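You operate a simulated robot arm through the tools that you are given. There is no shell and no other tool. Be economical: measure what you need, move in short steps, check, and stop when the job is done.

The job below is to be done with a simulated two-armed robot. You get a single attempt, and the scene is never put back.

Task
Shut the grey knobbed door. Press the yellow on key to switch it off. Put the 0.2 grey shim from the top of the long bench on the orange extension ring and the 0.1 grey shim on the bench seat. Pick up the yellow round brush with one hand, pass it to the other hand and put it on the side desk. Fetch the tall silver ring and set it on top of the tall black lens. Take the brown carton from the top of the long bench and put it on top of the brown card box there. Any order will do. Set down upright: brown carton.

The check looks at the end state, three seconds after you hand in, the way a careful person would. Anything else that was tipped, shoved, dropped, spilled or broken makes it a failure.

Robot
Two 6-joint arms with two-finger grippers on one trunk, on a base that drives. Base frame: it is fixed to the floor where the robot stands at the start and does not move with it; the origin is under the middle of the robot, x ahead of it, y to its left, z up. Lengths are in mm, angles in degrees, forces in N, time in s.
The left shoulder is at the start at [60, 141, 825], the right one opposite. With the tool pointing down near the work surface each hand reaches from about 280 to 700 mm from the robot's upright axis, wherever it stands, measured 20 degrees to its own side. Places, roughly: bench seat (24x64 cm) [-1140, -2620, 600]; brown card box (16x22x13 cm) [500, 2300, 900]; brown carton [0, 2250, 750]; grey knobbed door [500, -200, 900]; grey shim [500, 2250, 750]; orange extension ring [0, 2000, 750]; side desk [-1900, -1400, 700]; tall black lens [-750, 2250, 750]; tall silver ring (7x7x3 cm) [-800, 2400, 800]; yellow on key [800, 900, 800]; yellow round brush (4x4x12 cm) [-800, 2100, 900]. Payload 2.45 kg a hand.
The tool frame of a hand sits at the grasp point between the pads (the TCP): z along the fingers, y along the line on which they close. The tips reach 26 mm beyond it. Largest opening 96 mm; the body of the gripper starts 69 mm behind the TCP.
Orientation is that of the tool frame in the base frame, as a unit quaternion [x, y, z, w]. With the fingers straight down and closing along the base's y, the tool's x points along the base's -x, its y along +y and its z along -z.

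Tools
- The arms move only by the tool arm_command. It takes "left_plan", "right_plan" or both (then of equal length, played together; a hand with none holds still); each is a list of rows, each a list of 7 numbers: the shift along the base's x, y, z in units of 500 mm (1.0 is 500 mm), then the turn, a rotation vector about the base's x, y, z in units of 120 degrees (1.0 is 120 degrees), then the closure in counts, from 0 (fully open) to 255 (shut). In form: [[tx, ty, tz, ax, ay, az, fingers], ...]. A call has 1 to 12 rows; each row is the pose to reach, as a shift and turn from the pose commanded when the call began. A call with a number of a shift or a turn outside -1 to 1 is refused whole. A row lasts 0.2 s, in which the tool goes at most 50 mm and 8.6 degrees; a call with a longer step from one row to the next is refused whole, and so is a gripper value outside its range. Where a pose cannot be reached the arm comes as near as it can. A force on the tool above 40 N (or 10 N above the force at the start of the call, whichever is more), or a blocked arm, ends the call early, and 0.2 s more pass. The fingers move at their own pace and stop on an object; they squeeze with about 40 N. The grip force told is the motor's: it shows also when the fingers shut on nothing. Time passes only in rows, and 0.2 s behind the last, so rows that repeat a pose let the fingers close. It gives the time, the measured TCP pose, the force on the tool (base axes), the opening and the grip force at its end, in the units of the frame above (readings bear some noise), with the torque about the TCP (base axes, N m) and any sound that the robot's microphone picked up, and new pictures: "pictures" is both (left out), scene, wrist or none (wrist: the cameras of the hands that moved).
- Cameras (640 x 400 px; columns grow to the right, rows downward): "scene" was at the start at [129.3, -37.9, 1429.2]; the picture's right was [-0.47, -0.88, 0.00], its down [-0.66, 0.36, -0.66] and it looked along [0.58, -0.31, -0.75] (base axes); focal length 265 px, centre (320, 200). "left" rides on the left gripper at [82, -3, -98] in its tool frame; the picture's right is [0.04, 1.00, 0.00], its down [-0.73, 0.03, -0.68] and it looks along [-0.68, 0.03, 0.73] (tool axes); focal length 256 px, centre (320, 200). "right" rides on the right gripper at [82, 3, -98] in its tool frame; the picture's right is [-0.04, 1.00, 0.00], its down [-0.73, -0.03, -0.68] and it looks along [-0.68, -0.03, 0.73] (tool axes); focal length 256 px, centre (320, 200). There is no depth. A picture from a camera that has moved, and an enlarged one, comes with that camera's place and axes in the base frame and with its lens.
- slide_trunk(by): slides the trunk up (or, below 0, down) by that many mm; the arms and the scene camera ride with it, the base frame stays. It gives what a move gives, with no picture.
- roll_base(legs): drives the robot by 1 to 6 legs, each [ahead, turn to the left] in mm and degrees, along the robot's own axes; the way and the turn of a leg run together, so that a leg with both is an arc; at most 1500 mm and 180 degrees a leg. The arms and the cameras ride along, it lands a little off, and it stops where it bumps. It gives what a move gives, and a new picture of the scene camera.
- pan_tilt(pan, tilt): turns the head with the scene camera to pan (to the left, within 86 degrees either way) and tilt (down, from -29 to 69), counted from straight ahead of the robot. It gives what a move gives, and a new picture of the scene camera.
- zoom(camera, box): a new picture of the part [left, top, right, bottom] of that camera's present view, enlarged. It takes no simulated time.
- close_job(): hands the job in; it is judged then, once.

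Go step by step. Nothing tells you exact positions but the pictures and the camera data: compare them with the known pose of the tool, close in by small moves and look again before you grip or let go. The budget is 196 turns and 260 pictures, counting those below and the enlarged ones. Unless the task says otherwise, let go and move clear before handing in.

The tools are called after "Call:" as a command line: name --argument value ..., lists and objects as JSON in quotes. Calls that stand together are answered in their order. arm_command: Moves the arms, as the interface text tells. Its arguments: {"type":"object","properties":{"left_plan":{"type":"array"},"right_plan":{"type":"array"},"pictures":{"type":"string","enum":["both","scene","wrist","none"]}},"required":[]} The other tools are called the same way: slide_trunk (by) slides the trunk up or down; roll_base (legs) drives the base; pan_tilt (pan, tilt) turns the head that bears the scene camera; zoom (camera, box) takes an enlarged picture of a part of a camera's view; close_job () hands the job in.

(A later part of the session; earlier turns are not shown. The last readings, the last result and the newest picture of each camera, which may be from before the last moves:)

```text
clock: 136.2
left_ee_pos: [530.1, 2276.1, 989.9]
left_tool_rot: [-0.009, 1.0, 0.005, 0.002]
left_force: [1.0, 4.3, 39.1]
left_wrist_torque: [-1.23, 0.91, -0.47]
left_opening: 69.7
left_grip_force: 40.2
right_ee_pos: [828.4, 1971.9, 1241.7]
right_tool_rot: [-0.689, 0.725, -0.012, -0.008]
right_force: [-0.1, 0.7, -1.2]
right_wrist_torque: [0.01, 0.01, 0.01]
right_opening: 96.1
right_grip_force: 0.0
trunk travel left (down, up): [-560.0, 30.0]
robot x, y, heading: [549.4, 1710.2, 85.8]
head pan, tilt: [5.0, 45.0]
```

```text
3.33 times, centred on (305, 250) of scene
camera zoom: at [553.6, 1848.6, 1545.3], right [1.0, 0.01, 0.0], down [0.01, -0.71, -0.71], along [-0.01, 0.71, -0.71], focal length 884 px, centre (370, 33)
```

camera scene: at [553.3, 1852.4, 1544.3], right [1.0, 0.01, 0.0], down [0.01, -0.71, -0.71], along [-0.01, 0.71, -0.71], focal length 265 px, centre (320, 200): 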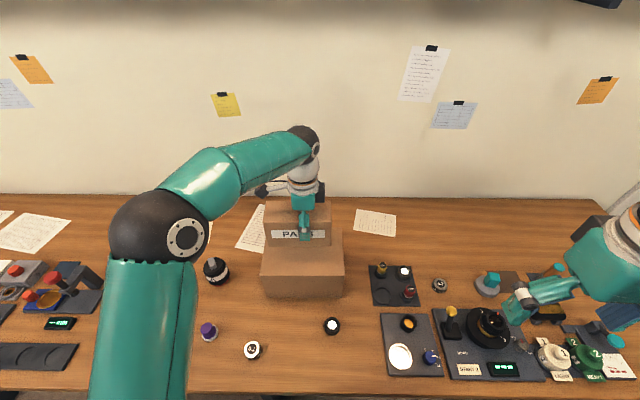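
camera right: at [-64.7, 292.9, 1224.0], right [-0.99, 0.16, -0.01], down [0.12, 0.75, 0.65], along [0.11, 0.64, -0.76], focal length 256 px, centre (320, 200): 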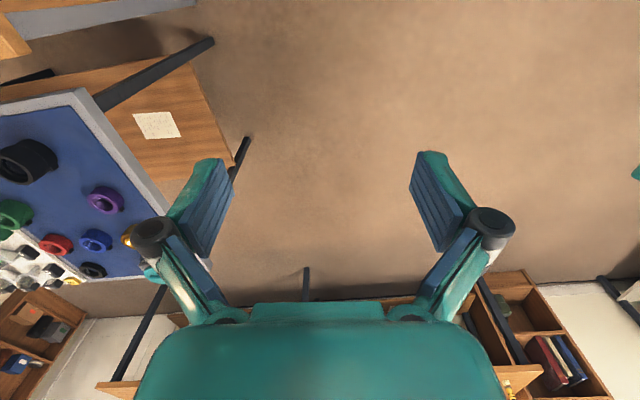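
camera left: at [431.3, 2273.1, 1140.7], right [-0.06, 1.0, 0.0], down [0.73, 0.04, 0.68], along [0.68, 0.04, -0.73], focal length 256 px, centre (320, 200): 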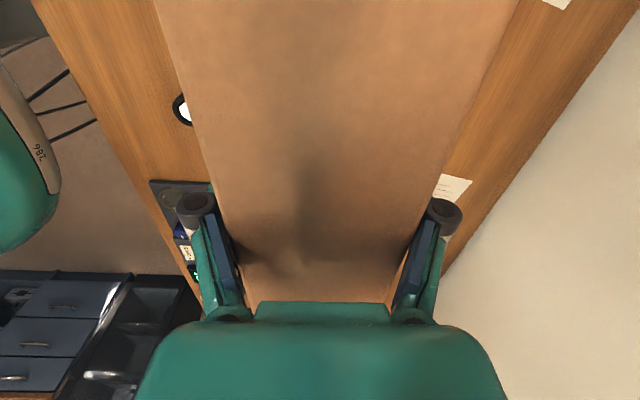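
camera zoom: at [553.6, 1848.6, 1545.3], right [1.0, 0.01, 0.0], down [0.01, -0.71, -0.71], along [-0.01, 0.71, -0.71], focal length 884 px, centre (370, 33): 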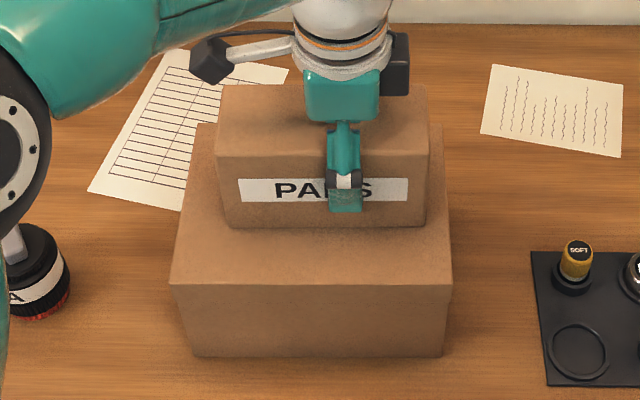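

Seated on the box. Easing off, releasing, and rising straight up.

Call:
arm_command --left_plan '[[0, 0, 0.006, 0, 0, 0, 255], [0, 0, 0.009, 0, 0, 0, 120], [0, 0, 0.009, 0, 0, 0, 0], [0, 0, 0.009, 0, 0, 0, 0], [0, 0, 0.009, 0, 0, 0, 0], [0, 0, 0.05, 0, 0, 0, 0], [0, 0, 0.13, 0, 0, 0, 0], [0, 0, 0.22, 0, 0, 0, 0], [-0.02, -0.08, 0.28, 0, 0, 0, 0], [-0.04, -0.17, 0.3, 0, 0, 0, 0]]' --pictures "scene"

Call:
zoom --camera "scene" --box '[240, 190, 370, 310]'

```text
refused: row 9 steps farther than a row can; nothing moved
```

```text
3.33 times, centred on (305, 250) of scene
camera zoom: at [553.6, 1848.6, 1545.3], right [1.0, 0.01, 0.0], down [0.01, -0.71, -0.71], along [-0.01, 0.71, -0.71], focal length 884 px, centre (370, 33)
```

zoom: 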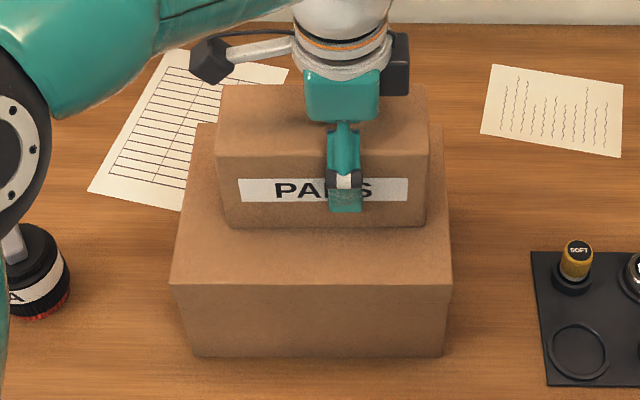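

Call:
arm_command --left_plan '[[0, 0, 0.006, 0, 0, 0, 255], [0, 0, 0.009, 0, 0, 0, 120], [0, 0, 0.009, 0, 0, 0, 0], [0, 0, 0.009, 0, 0, 0, 0], [0, 0, 0.009, 0, 0, 0, 0], [0, 0, 0.05, 0, 0, 0, 0], [0, 0, 0.13, 0, 0, 0, 0], [0, 0, 0.22, 0, 0, 0, 0], [-0.02, -0.06, 0.28, 0, 0, 0, 0], [-0.04, -0.14, 0.3, 0, 0, 0, 0]]' --pictures "scene"

Call:
zoom --camera "scene" --box '[240, 190, 370, 310]'

```text
clock: 138.4
left_ee_pos: [508.0, 2203.4, 1138.1]
left_tool_rot: [-0.009, 1.0, 0.001, 0.001]
left_force: [-0.1, 0.1, 0.6]
left_wrist_torque: [0.02, -0.02, 0.02]
left_opening: 96.0
left_grip_force: 0.0
right_ee_pos: [828.1, 1974.5, 1241.4]
right_tool_rot: [-0.689, 0.725, -0.013, -0.009]
right_force: [-0.2, 0.3, 0.7]
right_wrist_torque: [0.04, -0.03, 0.02]
right_opening: 96.0
right_grip_force: 0.2
trunk travel left (down, up): [-560.0, 30.0]
robot x, y, heading: [549.5, 1710.2, 85.8]
head pan, tilt: [5.0, 45.0]
camera scene: at [552.9, 1850.3, 1544.5], right [1.0, 0.01, 0.0], down [0.01, -0.71, -0.71], along [-0.01, 0.71, -0.71], focal length 265 px, centre (320, 200)
```

scene: 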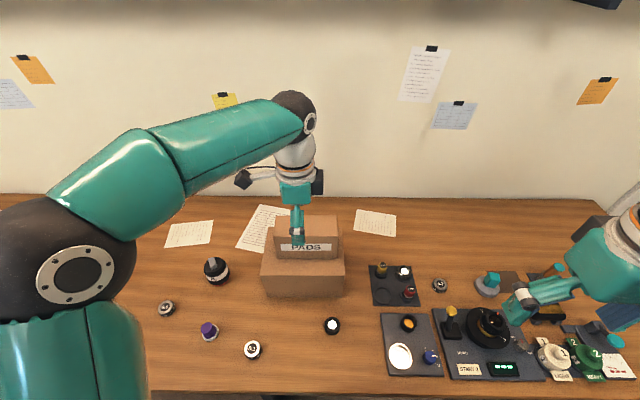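

```text
3.33 times, centred on (305, 250) of scene
camera zoom: at [552.9, 1850.3, 1544.5], right [1.0, 0.01, 0.0], down [0.01, -0.71, -0.71], along [-0.01, 0.71, -0.71], focal length 884 px, centre (370, 33)
```

zoom: 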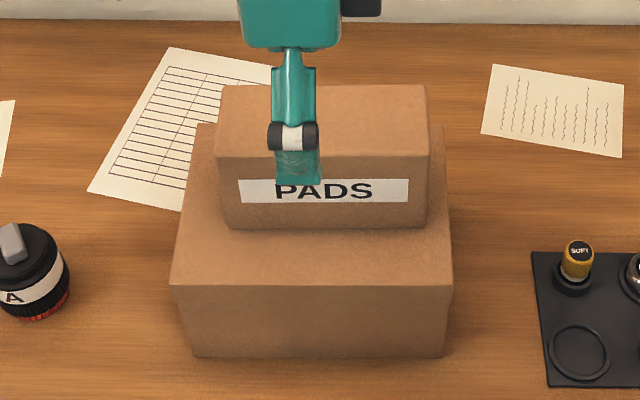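

Carton is on the card box. Next the 0.2 shim near [903,2232] with the right hand.

Call:
arm_command --right_plan '[[0.02, 0.09, 0, 0, 0, 0, 0], [0.05, 0.18, -0.02, 0, 0, 0, 0], [0.08, 0.26, -0.05, 0, 0, 0, 0], [0.11, 0.32, -0.1, 0, 0, 0, 0], [0.13, 0.36, -0.18, 0, 0, 0, 0], [0.14, 0.38, -0.26, 0, 0, 0, 0], [0.14, 0.38, -0.34, 0, 0, 0, 0], [0.14, 0.38, -0.4, 0, 0, 0, 0]]' --pictures "both"

```text
clock: 140.2
left_ee_pos: [509.1, 2204.8, 1137.0]
left_tool_rot: [-0.009, 1.0, -0.001, 0.0]
left_force: [0.4, -0.4, 0.0]
left_wrist_torque: [-0.01, -0.01, 0.0]
left_opening: 95.8
left_grip_force: 0.3
right_ee_pos: [897.3, 2165.3, 1039.7]
right_tool_rot: [-0.69, 0.724, -0.013, -0.01]
right_force: [0.1, -0.6, -0.2]
right_wrist_torque: [-0.04, 0.03, -0.01]
right_opening: 95.7
right_grip_force: 0.1
trunk travel left (down, up): [-560.0, 30.0]
robot x, y, heading: [554.2, 1710.9, 85.7]
head pan, tilt: [5.0, 45.0]
camera scene: at [553.5, 1853.1, 1544.3], right [1.0, 0.01, 0.0], down [0.01, -0.71, -0.71], along [-0.01, 0.71, -0.71], focal length 265 px, centre (320, 200)
camera right: at [889.0, 2087.2, 1140.4], right [-1.0, 0.09, -0.01], down [0.06, 0.75, 0.65], along [0.06, 0.65, -0.76], focal length 256 px, centre (320, 200)
```

scene: 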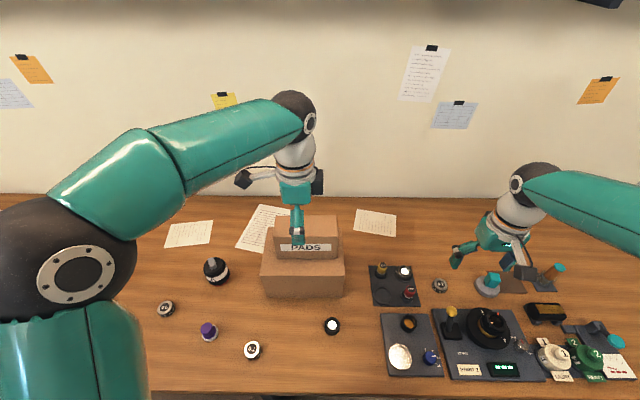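
right: 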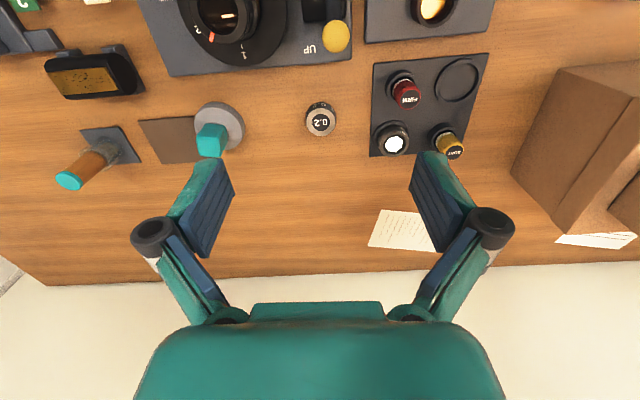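

0.2 shim confirmed at [902,2230]. Moving down over it.

Call:
arm_command --right_plan '[[0.006, 0.07, -0.03, 0, 0, 0, 0], [0.01, 0.13, -0.08, 0, 0, 0, 50], [0.01, 0.13, -0.16, 0, 0, 0, 50], [0.01, 0.13, -0.24, 0, 0, 0, 50], [0.01, 0.13, -0.3, 0, 0, 0, 50], [0.01, 0.13, -0.3, 0, 0, 0, 50]]' --pictures "wrist"

```text
clock: 141.6
left_ee_pos: [508.8, 2204.3, 1137.0]
left_tool_rot: [-0.009, 1.0, 0.0, 0.001]
left_force: [-0.7, -0.5, -0.8]
left_wrist_torque: [-0.01, 0.0, 0.0]
left_opening: 96.1
left_grip_force: 0.1
right_ee_pos: [902.6, 2229.2, 890.0]
right_tool_rot: [-0.689, 0.725, -0.013, -0.011]
right_force: [0.0, 0.4, -0.4]
right_wrist_torque: [0.04, 0.01, 0.01]
right_opening: 77.4
right_grip_force: 0.1
trunk travel left (down, up): [-560.0, 30.0]
robot x, y, heading: [549.1, 1707.2, 85.6]
head pan, tilt: [5.0, 45.0]
camera right: at [894.9, 2151.5, 990.8], right [-1.0, 0.09, -0.01], down [0.06, 0.75, 0.66], along [0.06, 0.65, -0.76], focal length 256 px, centre (320, 200)
```

right: 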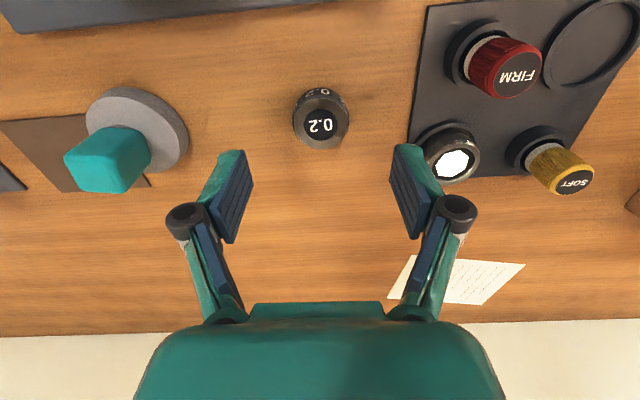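

Call:
arm_command --right_plan '[[0, 0.004, -0.06, 0, 0, 0, 50], [0, 0.004, -0.11, 0, 0, 0, 50], [0, 0.004, -0.136, 0, 0, 0, 50], [0, 0.004, -0.136, 0, 0, 0, 255], [0, 0.004, -0.136, 0, 0, 0, 255], [0, 0.004, -0.136, 0, 0, 0, 255]]' --pictures "wrist"

```text
clock: 143.0
left_ee_pos: [505.2, 2203.1, 1136.6]
left_tool_rot: [-0.009, 1.0, 0.001, 0.002]
left_force: [-0.4, 0.0, 0.7]
left_wrist_torque: [0.04, 0.0, -0.04]
left_opening: 95.7
left_grip_force: 0.0
right_ee_pos: [900.6, 2231.1, 825.8]
right_tool_rot: [-0.69, 0.724, -0.011, -0.006]
right_force: [-12.5, 3.5, 29.6]
right_wrist_torque: [0.23, 0.77, 0.02]
right_opening: 39.3
right_grip_force: 40.3
trunk travel left (down, up): [-560.0, 30.0]
robot x, y, heading: [547.1, 1709.5, 85.6]
head pan, tilt: [5.0, 45.0]
camera right: at [893.3, 2152.7, 925.8], right [-1.0, 0.09, -0.01], down [0.06, 0.75, 0.66], along [0.07, 0.66, -0.75], focal length 256 px, centre (320, 200)
```

right: 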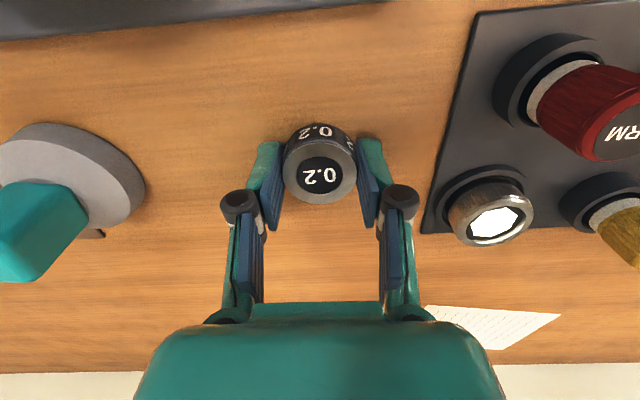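

Gripped (39 mm). Lifting and pulling both hands in for driving left to the orange ring.

Call:
arm_command --right_plan '[[0, 0, 0.06, 0, 0, 0, 255], [0, 0, 0.15, 0, 0, 0, 255], [0, 0, 0.24, 0, 0, 0, 255], [0, 0, 0.33, 0, 0, 0, 255], [0, 0, 0.42, 0, 0, 0, 255], [-0.05, -0.06, 0.48, 0, 0, 0, 255], [-0.1, -0.12, 0.52, 0, 0, 0, 255], [-0.15, -0.19, 0.54, 0, 0, 0, 255], [-0.18, -0.27, 0.54, 0, 0, 0, 255], [-0.2, -0.35, 0.54, 0, 0, 0, 255], [-0.2, -0.43, 0.54, 0, 0, 0, 255]]' --left_plan '[[0, -0.06, 0.03, 0, 0, 0.07, 0], [0, -0.12, 0.06, 0, 0, 0.14, 0], [-0.02, -0.18, 0.06, 0, 0, 0.21, 0], [-0.04, -0.24, 0.06, 0, 0, 0.28, 0], [-0.06, -0.3, 0.06, 0, 0, 0.35, 0], [-0.08, -0.36, 0.06, 0, 0, 0.42, 0], [-0.1, -0.4, 0.06, 0, 0, 0.49, 0], [-0.1, -0.4, 0.06, 0, 0, 0.56, 0], [-0.1, -0.4, 0.06, 0, 0, 0.63, 0], [-0.1, -0.4, 0.06, 0, 0, 0.7, 0], [-0.1, -0.4, 0.06, 0, 0, 0.74, 0]]' --pictures "scene"

Call:
zoom --camera "scene" --box '[360, 200, 640, 375]'

```text
clock: 145.4
left_ee_pos: [459.3, 2003.7, 1165.5]
left_tool_rot: [0.708, -0.707, -0.001, -0.001]
left_force: [0.6, -0.4, 0.4]
left_wrist_torque: [0.04, 0.01, -0.02]
left_opening: 95.8
left_grip_force: 0.1
right_ee_pos: [803.9, 2015.9, 1090.0]
right_tool_rot: [-0.689, 0.725, -0.012, -0.01]
right_force: [0.2, -0.3, -0.6]
right_wrist_torque: [0.05, -0.01, -0.01]
right_opening: 39.0
right_grip_force: 40.0
trunk travel left (down, up): [-560.0, 30.0]
robot x, y, heading: [551.5, 1709.7, 85.8]
head pan, tilt: [5.0, 45.0]
camera scene: at [553.5, 1849.7, 1544.6], right [1.0, 0.01, 0.0], down [0.01, -0.71, -0.71], along [-0.01, 0.71, -0.71], focal length 265 px, centre (320, 200)
```

scene: 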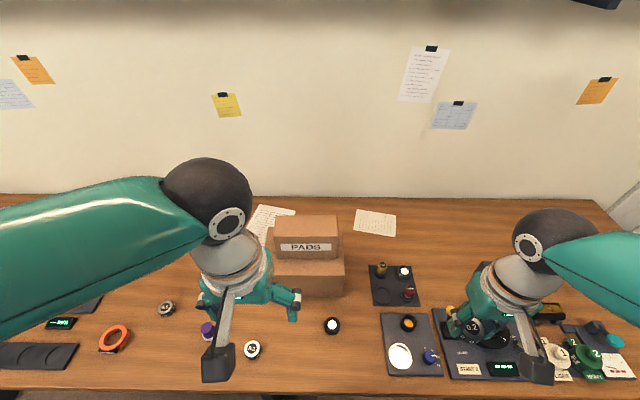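

```text
2.29 times, centred on (500, 288) of scene
camera zoom: at [553.5, 1849.7, 1544.6], right [1.0, 0.01, 0.0], down [0.01, -0.71, -0.71], along [-0.01, 0.71, -0.71], focal length 606 px, centre (-91, 0)
```

zoom: 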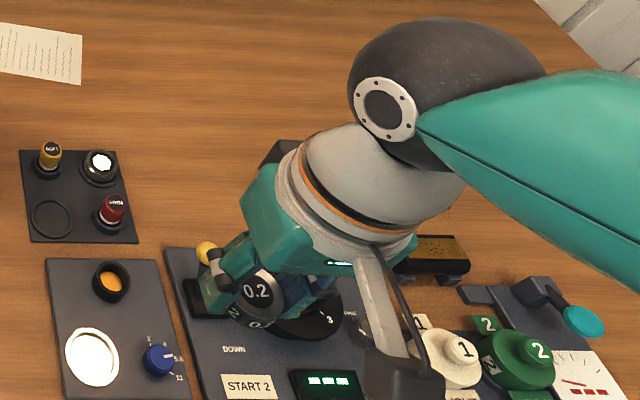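

Shim in right hand. Since I'm near, I'll turn around and press the yellow key with the left hand now.

Call:
roll_base --legs '[[-260, 0]]'

Call:
roll_base --legs '[[0, -174]]'

```text
clock: 147.3
left_ee_pos: [439.1, 1747.5, 1165.6]
left_tool_rot: [-0.705, 0.709, -0.001, 0.002]
left_force: [-0.3, -0.1, -0.4]
left_wrist_torque: [0.04, -0.01, 0.02]
left_opening: 96.1
left_grip_force: 0.0
right_ee_pos: [784.2, 1758.0, 1090.5]
right_tool_rot: [-0.688, 0.726, -0.013, -0.01]
right_force: [0.0, -1.6, -1.1]
right_wrist_torque: [0.04, 0.02, 0.04]
right_opening: 38.9
right_grip_force: 39.7
trunk travel left (down, up): [-560.0, 30.0]
robot x, y, heading: [530.8, 1450.9, 85.5]
head pan, tilt: [5.0, 45.0]
camera scene: at [533.8, 1592.1, 1544.6], right [1.0, 0.01, 0.0], down [0.01, -0.71, -0.71], along [-0.01, 0.71, -0.71], focal length 265 px, centre (320, 200)
```

scene: 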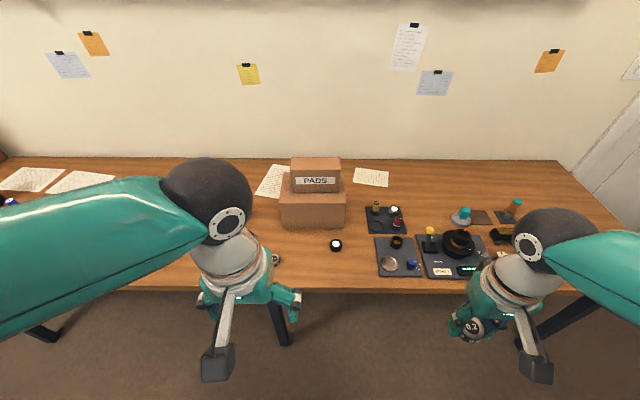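

```text
clock: 152.0
left_ee_pos: [832.1, 1543.8, 1167.1]
left_tool_rot: [-0.004, 1.0, 0.0, 0.002]
left_force: [0.3, -0.7, 1.0]
left_wrist_torque: [0.05, 0.05, -0.06]
left_opening: 96.1
left_grip_force: 0.0
right_ee_pos: [847.5, 1198.8, 1090.7]
right_tool_rot: [0.019, 1.0, -0.002, -0.017]
right_force: [0.3, -0.9, -1.4]
right_wrist_torque: [0.08, -0.02, -0.01]
right_opening: 39.1
right_grip_force: 39.9
trunk travel left (down, up): [-560.0, 30.0]
robot x, y, heading: [537.6, 1494.1, -5.1]
head pan, tilt: [5.0, 45.0]
stopped in leg 1: the robot was blocked; the commanded pose is now the measured one
camera scene: at [678.0, 1485.2, 1544.3], right [0.0, -1.0, 0.0], down [-0.71, 0.0, -0.71], along [0.71, 0.0, -0.71], focal length 265 px, centre (320, 200)
```

scene: 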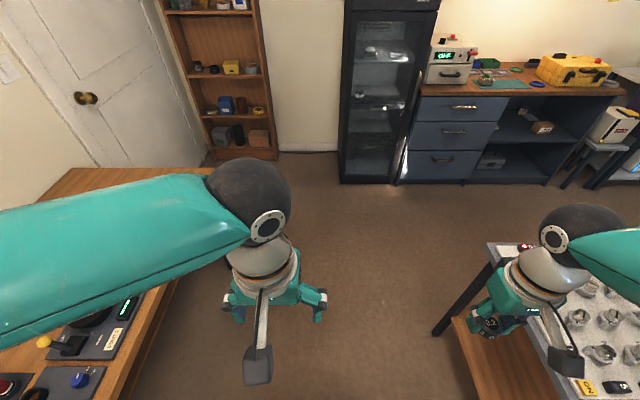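

Call:
roll_base --legs '[[0, -45], [0, -42]]'

Call:
pan_tilt --pan 15 --tilt 45

```text
clock: 156.7
left_ee_pos: [621.5, 1199.1, 1168.1]
left_tool_rot: [0.662, 0.749, 0.001, 0.001]
left_force: [-0.8, -1.1, -0.1]
left_wrist_torque: [0.07, -0.04, 0.05]
left_opening: 95.8
left_grip_force: 0.1
right_ee_pos: [280.1, 1144.4, 1091.1]
right_tool_rot: [0.678, 0.735, 0.011, -0.013]
right_force: [-0.8, 0.5, -1.0]
right_wrist_torque: [-0.01, -0.03, 0.01]
right_opening: 38.9
right_grip_force: 39.9
trunk travel left (down, up): [-560.0, 30.0]
robot x, y, heading: [577.0, 1489.8, -89.2]
head pan, tilt: [5.0, 45.0]
stopped in leg 2: the robot was blocked; the commanded pose is now the measured one
camera scene: at [581.6, 1348.6, 1544.3], right [-0.99, -0.1, 0.0], down [-0.07, 0.7, -0.71], along [0.07, -0.7, -0.71], focal length 265 px, centre (320, 200)
```

scene: 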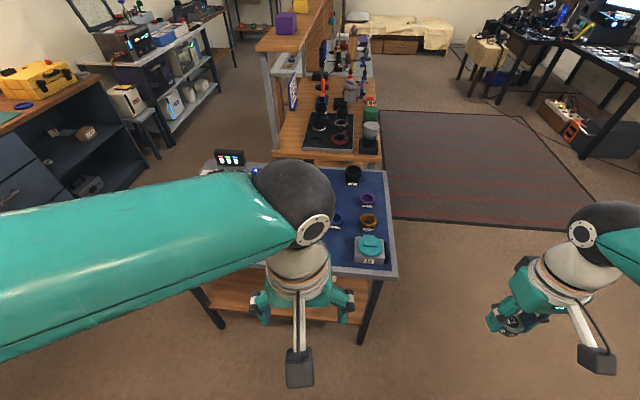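

```text
clock: 157.4
left_ee_pos: [623.5, 1201.0, 1167.3]
left_tool_rot: [0.662, 0.749, -0.001, 0.0]
left_force: [0.2, -0.2, -0.1]
left_wrist_torque: [0.0, -0.03, 0.02]
left_opening: 96.0
left_grip_force: 0.1
right_ee_pos: [284.6, 1144.7, 1092.6]
right_tool_rot: [0.679, 0.734, 0.009, -0.014]
right_force: [0.3, 1.1, -0.1]
right_wrist_torque: [-0.01, -0.03, 0.0]
right_opening: 39.0
right_grip_force: 39.7
trunk travel left (down, up): [-560.0, 30.0]
robot x, y, heading: [575.5, 1488.3, -89.1]
head pan, tilt: [15.0, 45.0]
camera scene: at [599.0, 1352.6, 1544.4], right [-0.96, -0.27, 0.0], down [-0.19, 0.68, -0.71], along [0.19, -0.68, -0.71], focal length 265 px, centre (320, 200)
```

scene: 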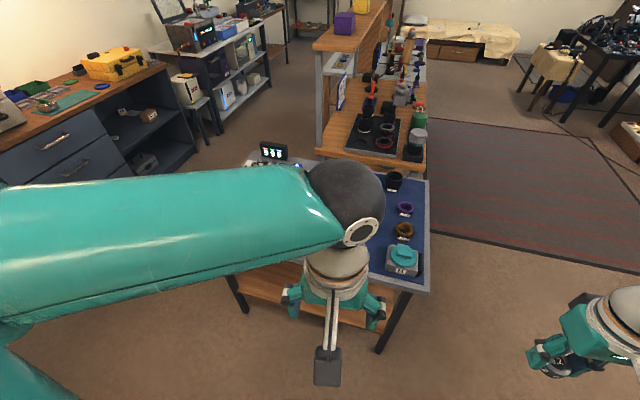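

Key is ahead-left. Moving 80 mm forward and positioning the closed left fingers near it.

Call:
roll_base --legs '[[80, 0]]'

Call:
arm_command --left_plan '[[0.08, -0.03, 0, 0, 0, 0, 255], [0.16, -0.07, 0, 0, 0, 0, 255], [0.24, -0.11, 0, 0, 0, 0, 255], [0.32, -0.15, -0.02, 0, 0, 0, 255], [0.39, -0.19, -0.06, 0, 0, 0, 255], [0.4, -0.22, -0.14, 0, 0, 0, 255], [0.4, -0.24, -0.22, 0, 0, 0, 255], [0.4, -0.24, -0.28, 0, 0, 0, 255]]' --pictures "both"

```text
clock: 158.5
left_ee_pos: [625.6, 1117.5, 1167.3]
left_tool_rot: [0.663, 0.749, -0.001, 0.0]
left_force: [-0.4, -0.5, -1.0]
left_wrist_torque: [0.07, 0.03, -0.04]
left_opening: 95.8
left_grip_force: 0.1
right_ee_pos: [284.9, 1063.4, 1090.8]
right_tool_rot: [0.678, 0.735, 0.01, -0.014]
right_force: [0.6, -0.3, -0.1]
right_wrist_torque: [0.07, 0.01, 0.01]
right_opening: 38.7
right_grip_force: 39.5
trunk travel left (down, up): [-560.0, 30.0]
robot x, y, heading: [581.7, 1408.6, -89.4]
head pan, tilt: [15.0, 45.0]
camera scene: at [600.3, 1269.1, 1544.1], right [-0.96, -0.27, 0.0], down [-0.19, 0.68, -0.71], along [0.19, -0.68, -0.71], focal length 265 px, centre (320, 200)
```

scene: 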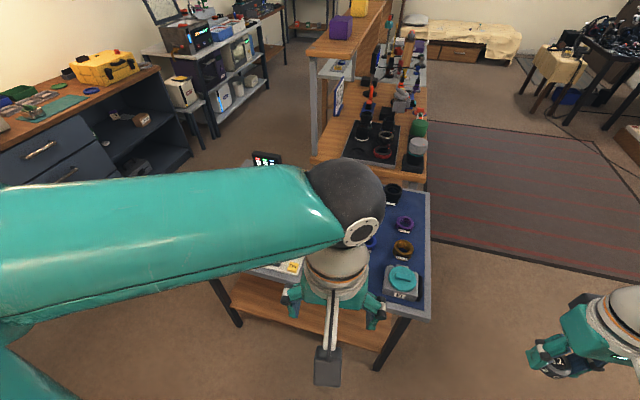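

```text
clock: 160.3
left_ee_pos: [823.8, 999.5, 1031.3]
left_tool_rot: [0.662, 0.75, -0.001, 0.0]
left_force: [-0.1, 0.2, -0.4]
left_wrist_torque: [-0.01, 0.0, -0.01]
left_opening: 0.2
left_grip_force: 28.1
right_ee_pos: [286.0, 1065.2, 1091.4]
right_tool_rot: [0.678, 0.735, 0.01, -0.014]
right_force: [0.4, 0.0, -0.4]
right_wrist_torque: [0.0, 0.01, -0.01]
right_opening: 38.8
right_grip_force: 39.8
trunk travel left (down, up): [-560.0, 30.0]
robot x, y, heading: [575.5, 1411.3, -89.1]
head pan, tilt: [15.0, 45.0]
camera scene: at [600.2, 1270.9, 1544.4], right [-0.96, -0.27, 0.0], down [-0.19, 0.68, -0.71], along [0.19, -0.68, -0.71], focal length 265 px, centre (320, 200)
camera left: at [811.0, 1079.7, 1129.6], right [0.99, 0.16, 0.0], down [0.12, -0.72, 0.68], along [0.11, -0.67, -0.73], focal length 256 px, centre (320, 200)
```

scene: 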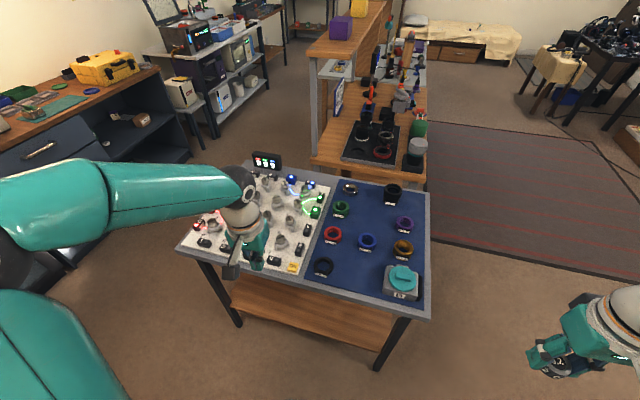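
left: 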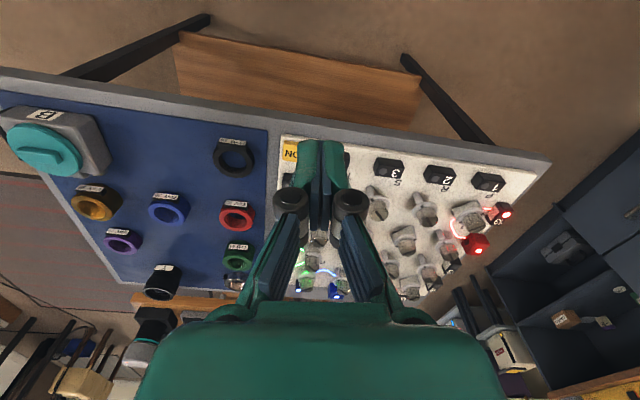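

ON key is around [802,868,~800]. Moving the fingertips above it.

Call:
arm_command --left_plan '[[-0.02, -0.08, 0, 0, 0, 0, 255], [-0.04, -0.16, 0, 0, 0, 0, 255], [-0.044, -0.24, -0.04, 0, 0, 0, 255], [-0.044, -0.26, -0.12, 0, 0, 0, 255], [-0.044, -0.26, -0.2, 0, 0, 0, 255], [-0.044, -0.26, -0.28, 0, 0, 0, 255], [-0.044, -0.26, -0.28, 0, 0, 0, 255]]' --pictures "wrist"

Call:
zoom --camera "scene" --box '[220, 210, 340, 300]'

Call:
zoom --camera "left" --box '[250, 80, 390, 180]'

```text
clock: 161.9
left_ee_pos: [802.7, 869.7, 886.9]
left_tool_rot: [0.662, 0.75, -0.002, 0.0]
left_force: [0.8, -0.6, 0.7]
left_wrist_torque: [0.02, -0.02, 0.02]
left_opening: 0.0
left_grip_force: 28.6
right_ee_pos: [284.2, 1064.9, 1090.9]
right_tool_rot: [0.677, 0.736, 0.009, -0.014]
right_force: [0.1, 0.7, -0.3]
right_wrist_torque: [0.03, 0.01, 0.0]
right_opening: 38.6
right_grip_force: 40.2
trunk travel left (down, up): [-560.0, 30.0]
robot x, y, heading: [574.6, 1411.5, -89.3]
head pan, tilt: [15.0, 45.0]
camera left: at [790.1, 950.3, 985.2], right [0.99, 0.16, 0.0], down [0.12, -0.72, 0.68], along [0.11, -0.67, -0.73], focal length 256 px, centre (320, 200)
```

left: 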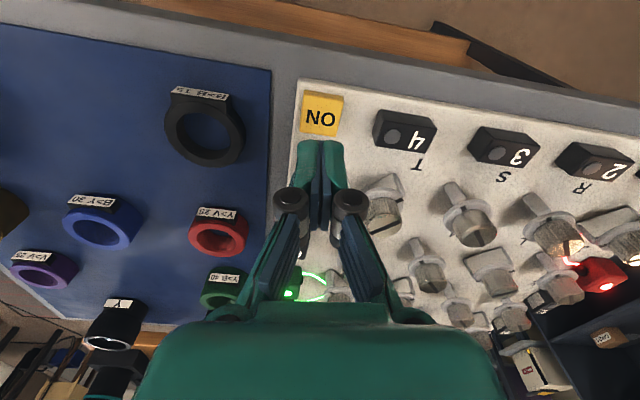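

```text
4.44 times, centred on (280, 255) of scene
camera zoom: at [600.1, 1271.8, 1544.5], right [-0.96, -0.27, 0.0], down [-0.19, 0.68, -0.71], along [0.19, -0.68, -0.71], focal length 1178 px, centre (498, -44)
```

zoom: 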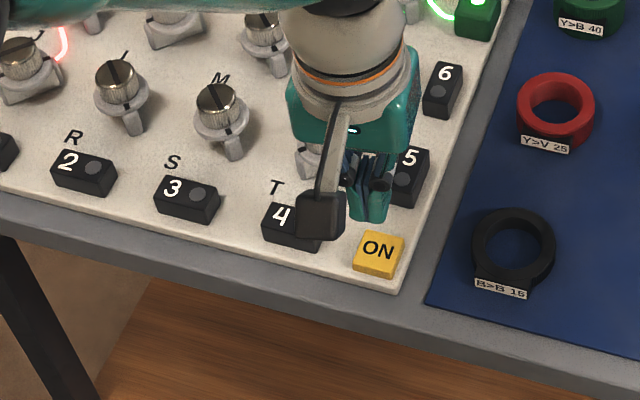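

```text
4.00 times, centred on (320, 130) of left
camera zoom: at [790.1, 950.3, 985.2], right [0.99, 0.16, 0.0], down [0.12, -0.72, 0.68], along [0.11, -0.67, -0.73], focal length 1024 px, centre (320, 480)
```

zoom: 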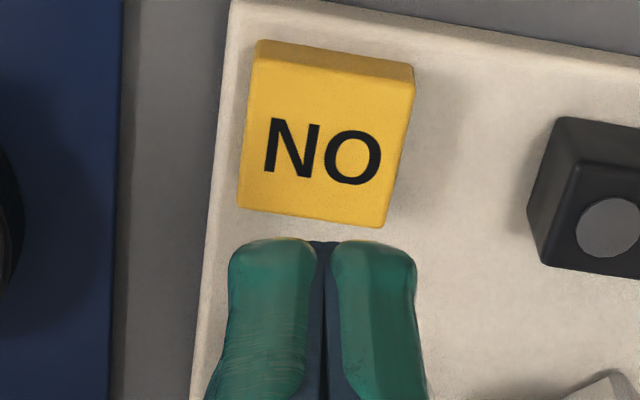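

Key top centre is at about [806,859,785]. Pressing down carefully.

Call:
arm_command --left_plan '[[0.006, -0.022, 0, 0, 0, 0, 255], [0.006, -0.022, -0.06, 0, 0, 0, 255], [0.006, -0.022, -0.12, 0, 0, 0, 255], [0.006, -0.022, -0.138, 0, 0, 0, 255], [0.006, -0.022, -0.146, 0, 0, 0, 255], [0.006, -0.022, -0.152, 0, 0, 0, 255], [0.006, -0.022, -0.158, 0, 0, 0, 255], [0.006, -0.022, -0.164, 0, 0, 0, 255], [0.006, -0.022, -0.17, 0, 0, 0, 255]]' --pictures "wrist"

```text
clock: 163.4
left_ee_pos: [806.5, 855.5, 819.2]
left_tool_rot: [0.662, 0.75, -0.006, 0.007]
left_force: [-7.5, 19.0, 109.6]
left_wrist_torque: [0.75, 0.4, -0.57]
left_opening: 6.1
left_grip_force: 28.4
right_ee_pos: [282.2, 1068.3, 1095.3]
right_tool_rot: [0.678, 0.735, 0.009, -0.012]
right_force: [-0.2, 0.3, -1.1]
right_wrist_torque: [0.02, -0.05, -0.05]
right_opening: 38.9
right_grip_force: 40.1
trunk travel left (down, up): [-560.0, 30.0]
robot x, y, heading: [580.4, 1409.1, -88.9]
head pan, tilt: [15.0, 45.0]
heard: click
stopped in row 7 (left hand): the force on the tool passed its limit at 44 N (the readings are from after the stop); the commanded pose is now the measured one
camera left: at [793.2, 939.3, 916.7], right [0.99, 0.16, 0.0], down [0.12, -0.71, 0.69], along [0.11, -0.68, -0.72], focal length 256 px, centre (320, 200)
```

left: 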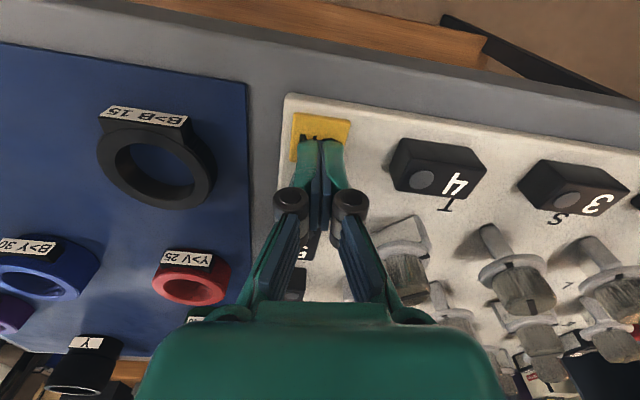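

Heard a click. Lifting straight up and checking the board.

Call:
arm_command --left_plan '[[0, 0, 0.02, 0, 0, 0, 255], [0, 0, 0.08, 0, 0, 0, 255], [0, 0, 0.17, 0, 0, 0, 255], [0, 0, 0.26, 0, 0, 0, 255], [-0.04, 0.06, 0.32, 0, 0, 0, 255], [-0.1, 0.13, 0.36, 0, 0, 0, 255]]' --pictures "both"

Call:
zoom --camera "scene" --box '[180, 150, 340, 280]'

```text
refused: row 6 steps farther than a row can; nothing moved
```

```text
3.08 times, centred on (260, 215) of scene
camera zoom: at [598.5, 1276.6, 1545.1], right [-0.96, -0.27, 0.0], down [-0.19, 0.68, -0.71], along [0.19, -0.68, -0.7], focal length 816 px, centre (505, 154)
```

zoom: 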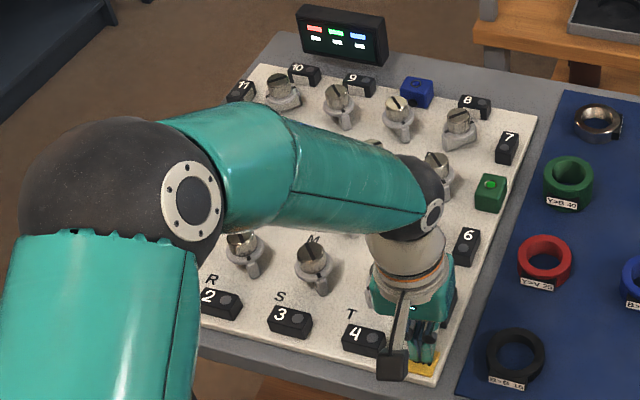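

The board lights are off. Lifting away.

Call:
arm_command --left_plan '[[0, 0, 0.02, 0, 0, 0, 255], [0, 0, 0.08, 0, 0, 0, 255], [0, 0, 0.17, 0, 0, 0, 255], [0, 0, 0.26, 0, 0, 0, 255], [-0.04, 0.06, 0.32, 0, 0, 0, 255], [-0.09, 0.12, 0.36, 0, 0, 0, 255], [-0.16, 0.17, 0.4, 0, 0, 0, 0], [-0.23, 0.22, 0.43, 0, 0, 0, 0], [-0.3, 0.27, 0.45, 0, 0, 0, 0]]' --pictures "scene"

Call:
zoom --camera "left" --box '[200, 60, 520, 260]'

```text
clock: 165.4
left_ee_pos: [656.5, 990.7, 1039.5]
left_tool_rot: [0.662, 0.749, -0.002, 0.003]
left_force: [0.4, 0.7, -1.1]
left_wrist_torque: [-0.02, 0.0, 0.01]
left_opening: 96.0
left_grip_force: 0.0
right_ee_pos: [282.6, 1064.5, 1092.3]
right_tool_rot: [0.678, 0.735, 0.01, -0.014]
right_force: [0.9, 0.0, -1.0]
right_wrist_torque: [-0.04, -0.03, -0.01]
right_opening: 38.7
right_grip_force: 39.5
trunk travel left (down, up): [-560.0, 30.0]
robot x, y, heading: [575.0, 1410.2, -89.1]
head pan, tilt: [15.0, 45.0]
camera scene: at [599.3, 1272.1, 1544.5], right [-0.96, -0.27, 0.0], down [-0.19, 0.68, -0.71], along [0.19, -0.68, -0.71], focal length 265 px, centre (320, 200)
```

scene: 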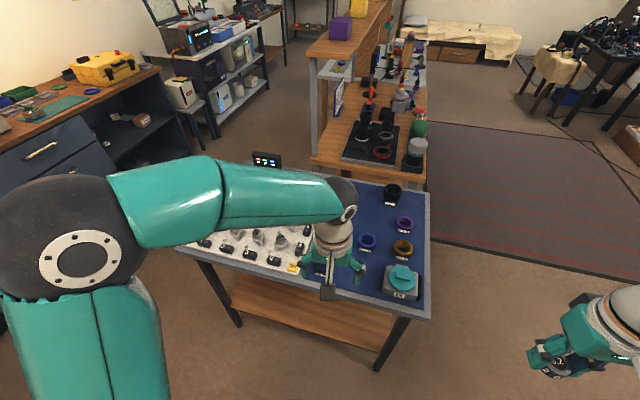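

```text
2.00 times, centred on (360, 160) of left
camera zoom: at [642.3, 1072.8, 1138.0], right [0.99, 0.16, 0.0], down [0.12, -0.72, 0.69], along [0.11, -0.68, -0.73], focal length 512 px, centre (240, 280)
```

zoom: 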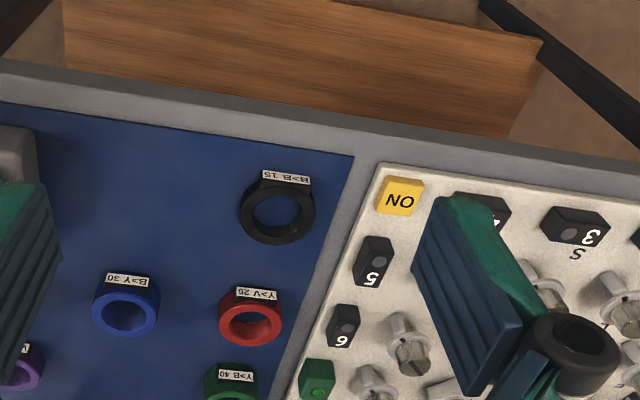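

Key switched off. Now driving to face the orange ring.

Call:
roll_base --legs '[[0, -45], [0, -45], [0, -20]]'

Call:
roll_base --legs '[[680, 0]]'

```text
clock: 169.7
left_ee_pos: [196.5, 1208.5, 1039.3]
left_tool_rot: [0.978, 0.211, -0.004, 0.001]
left_force: [-0.3, -0.7, -1.0]
left_wrist_torque: [-0.03, -0.07, 0.03]
left_opening: 96.1
left_grip_force: 0.1
right_ee_pos: [156.6, 1585.8, 1090.7]
right_tool_rot: [0.982, 0.189, 0.017, -0.004]
right_force: [-0.4, 0.9, -1.0]
right_wrist_torque: [-0.01, -0.01, 0.0]
right_opening: 38.8
right_grip_force: 39.6
trunk travel left (down, up): [-560.0, 30.0]
robot x, y, heading: [588.6, 1364.5, -163.9]
head pan, tilt: [15.0, 45.0]
stopped in leg 2: the robot was blocked; the commanded pose is now the measured one
camera scene: at [460.5, 1310.7, 1544.3], right [-0.52, 0.85, 0.0], down [0.6, 0.37, -0.71], along [-0.6, -0.37, -0.71], focal length 265 px, centre (320, 200)
```

scene: 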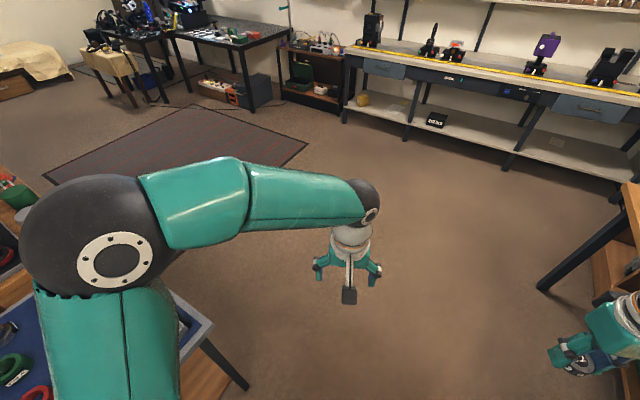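

```text
clock: 173.5
left_ee_pos: [-458.9, 1003.5, 1041.2]
left_tool_rot: [0.977, 0.215, -0.004, 0.001]
left_force: [0.1, -0.5, -0.9]
left_wrist_torque: [-0.01, 0.01, 0.0]
left_opening: 96.1
left_grip_force: 0.1
right_ee_pos: [-501.9, 1382.7, 1093.4]
right_tool_rot: [0.981, 0.194, 0.016, -0.005]
right_force: [0.0, 0.0, 0.1]
right_wrist_torque: [-0.02, -0.01, 0.02]
right_opening: 38.5
right_grip_force: 40.0
trunk travel left (down, up): [-560.0, 30.0]
robot x, y, heading: [-68.8, 1166.9, -163.1]
head pan, tilt: [15.0, 45.0]
camera scene: at [-195.6, 1108.0, 1544.3], right [-0.53, 0.85, 0.0], down [0.6, 0.38, -0.71], along [-0.6, -0.37, -0.71], focal length 265 px, centre (320, 200)
```

scene: 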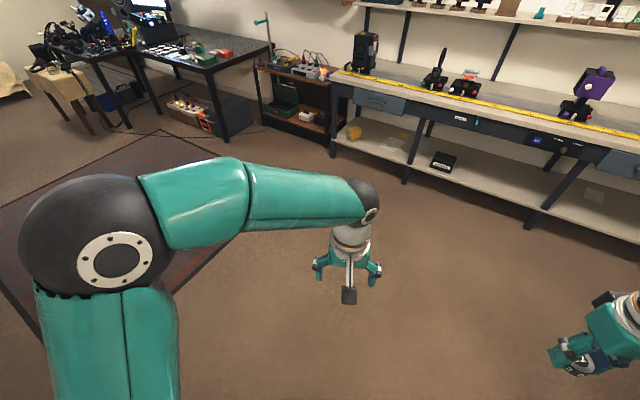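

Call:
roll_base --legs '[[0, -50]]'

Call:
roll_base --legs '[[0, -55]]'

```text
clock: 176.5
left_ee_pos: [-442.0, 1365.6, 1041.4]
left_tool_rot: [0.975, -0.222, -0.005, -0.001]
left_force: [1.1, -0.1, -0.3]
left_wrist_torque: [0.0, 0.0, -0.01]
left_opening: 96.1
left_grip_force: 0.0
right_ee_pos: [-177.4, 1638.7, 1093.6]
right_tool_rot: [0.969, -0.245, 0.017, 0.002]
right_force: [-1.5, 0.4, -1.2]
right_wrist_torque: [0.01, 0.04, 0.03]
right_opening: 38.5
right_grip_force: 39.8
trunk travel left (down, up): [-560.0, 30.0]
robot x, y, heading: [-84.2, 1144.3, 146.7]
head pan, tilt: [15.0, 45.0]
camera scene: at [-211.9, 1201.6, 1544.3], right [0.31, 0.95, 0.0], down [0.67, -0.22, -0.71], along [-0.67, 0.22, -0.71], focal length 265 px, centre (320, 200)
```

scene: 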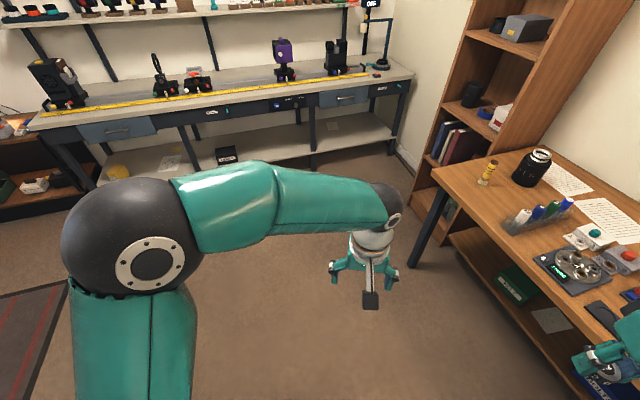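

```text
clock: 179.6
left_ee_pos: [-105.9, 1565.3, 1041.1]
left_tool_rot: [0.763, -0.646, -0.003, -0.003]
left_force: [-0.1, 0.5, 0.2]
left_wrist_torque: [0.0, -0.01, 0.0]
left_opening: 96.0
left_grip_force: 0.1
right_ee_pos: [268.0, 1504.9, 1093.7]
right_tool_rot: [0.748, -0.664, 0.015, 0.01]
right_force: [1.0, 1.1, -0.1]
right_wrist_torque: [-0.03, -0.01, 0.0]
right_opening: 38.6
right_grip_force: 40.3
trunk travel left (down, up): [-560.0, 30.0]
robot x, y, heading: [-117.1, 1137.8, 92.3]
head pan, tilt: [15.0, 45.0]
camera scene: at [-145.4, 1282.2, 1544.3], right [0.95, 0.3, 0.0], down [0.21, -0.68, -0.71], along [-0.21, 0.67, -0.71], focal length 265 px, centre (320, 200)
```

scene: 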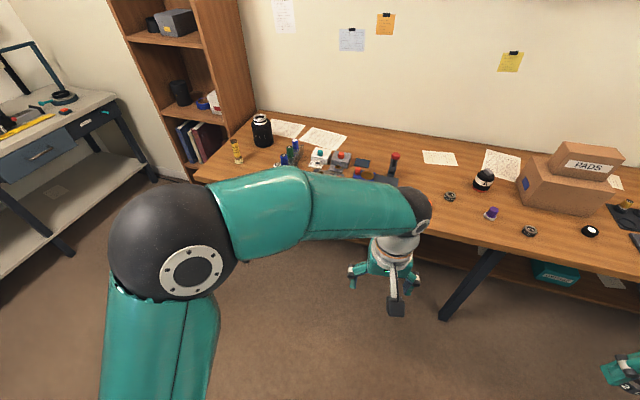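

Call:
roll_base --legs '[[480, 0]]'

Call:
arm_command --right_plan '[[-0.08, 0, 0, 0, 0, 0, 255], [-0.16, 0, 0, 0, 0, 0, 255], [-0.24, 0, 0, 0, 0, 0, 255], [-0.32, 0.02, 0, 0, 0, 0, 255], [-0.4, 0.03, 0, 0, 0, 0, 255], [-0.46, 0.03, -0.05, 0, 0, 0, 255], [-0.46, 0.03, -0.13, 0, 0, 0, 255]]' --left_plan '[[-0.05, -0.02, 0.05, 0, 0, 0, 0], [-0.1, -0.05, 0.1, 0, 0, 0, 0], [-0.16, -0.09, 0.15, 0, 0, 0, 0], [-0.22, -0.14, 0.18, 0, 0, 0, 0], [-0.26, -0.2, 0.2, 0, 0, 0, 0], [-0.28, -0.25, 0.2, 0, 0, 0, 0], [-0.28, -0.25, 0.2, 0, 0, 0, 0]]' --pictures "both"

```text
clock: 182.5
left_ee_pos: [-128.5, 2050.9, 1041.8]
left_tool_rot: [0.764, -0.645, -0.004, -0.003]
left_force: [-0.5, 0.2, 0.4]
left_wrist_torque: [-0.02, 0.03, 0.01]
left_opening: 95.9
left_grip_force: 0.0
right_ee_pos: [246.6, 1993.3, 1094.0]
right_tool_rot: [0.75, -0.661, 0.014, 0.01]
right_force: [-0.4, 0.5, -1.3]
right_wrist_torque: [-0.02, -0.02, -0.02]
right_opening: 38.2
right_grip_force: 40.0
trunk travel left (down, up): [-560.0, 30.0]
robot x, y, heading: [-135.9, 1627.8, 92.7]
head pan, tilt: [15.0, 45.0]
camera scene: at [-166.2, 1767.8, 1544.3], right [0.95, 0.3, 0.0], down [0.21, -0.68, -0.71], along [-0.21, 0.67, -0.71], focal length 265 px, centre (320, 200)
```

scene: 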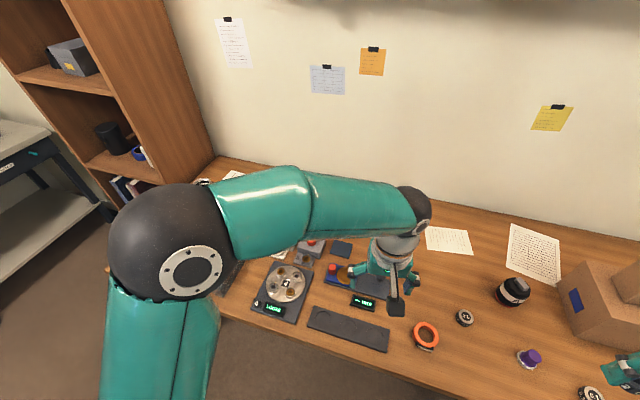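

```text
clock: 184.1
left_ee_pos: [-267.3, 1924.2, 1143.3]
left_tool_rot: [0.764, -0.645, -0.003, -0.002]
left_force: [-0.4, -0.1, -0.6]
left_wrist_torque: [-0.05, -0.01, 0.0]
left_opening: 96.0
left_grip_force: 0.1
right_ee_pos: [18.1, 2007.9, 1031.3]
right_tool_rot: [0.749, -0.663, 0.013, 0.01]
right_force: [0.6, -0.4, -0.6]
right_wrist_torque: [0.0, -0.02, 0.01]
right_opening: 38.5
right_grip_force: 40.2
trunk travel left (down, up): [-560.0, 30.0]
robot x, y, heading: [-137.2, 1629.1, 92.5]
head pan, tilt: [15.0, 45.0]
camera scene: at [-165.6, 1767.7, 1544.3], right [0.95, 0.3, 0.0], down [0.21, -0.68, -0.71], along [-0.21, 0.67, -0.71], focal length 265 px, centre (320, 200)
camera right: at [22.4, 1928.9, 1132.3], right [-1.0, -0.08, 0.0], down [-0.07, 0.75, 0.65], along [-0.05, 0.65, -0.76], focal length 256 px, centre (320, 200)
camera left: at [-250.5, 1843.3, 1241.3], right [-0.98, -0.21, 0.0], down [-0.15, 0.71, 0.68], along [-0.14, 0.67, -0.73], focal length 256 px, centre (320, 200)
```

scene: 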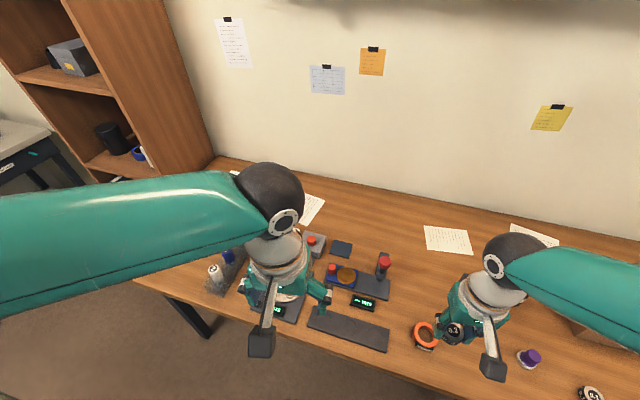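
right: 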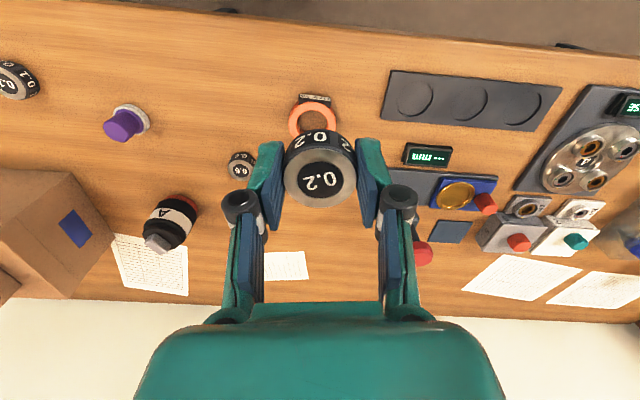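
left: 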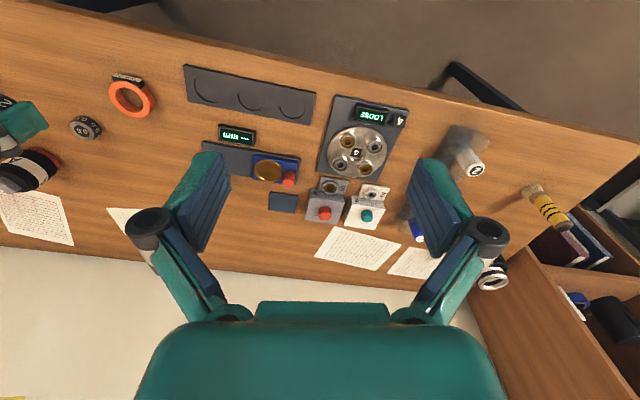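

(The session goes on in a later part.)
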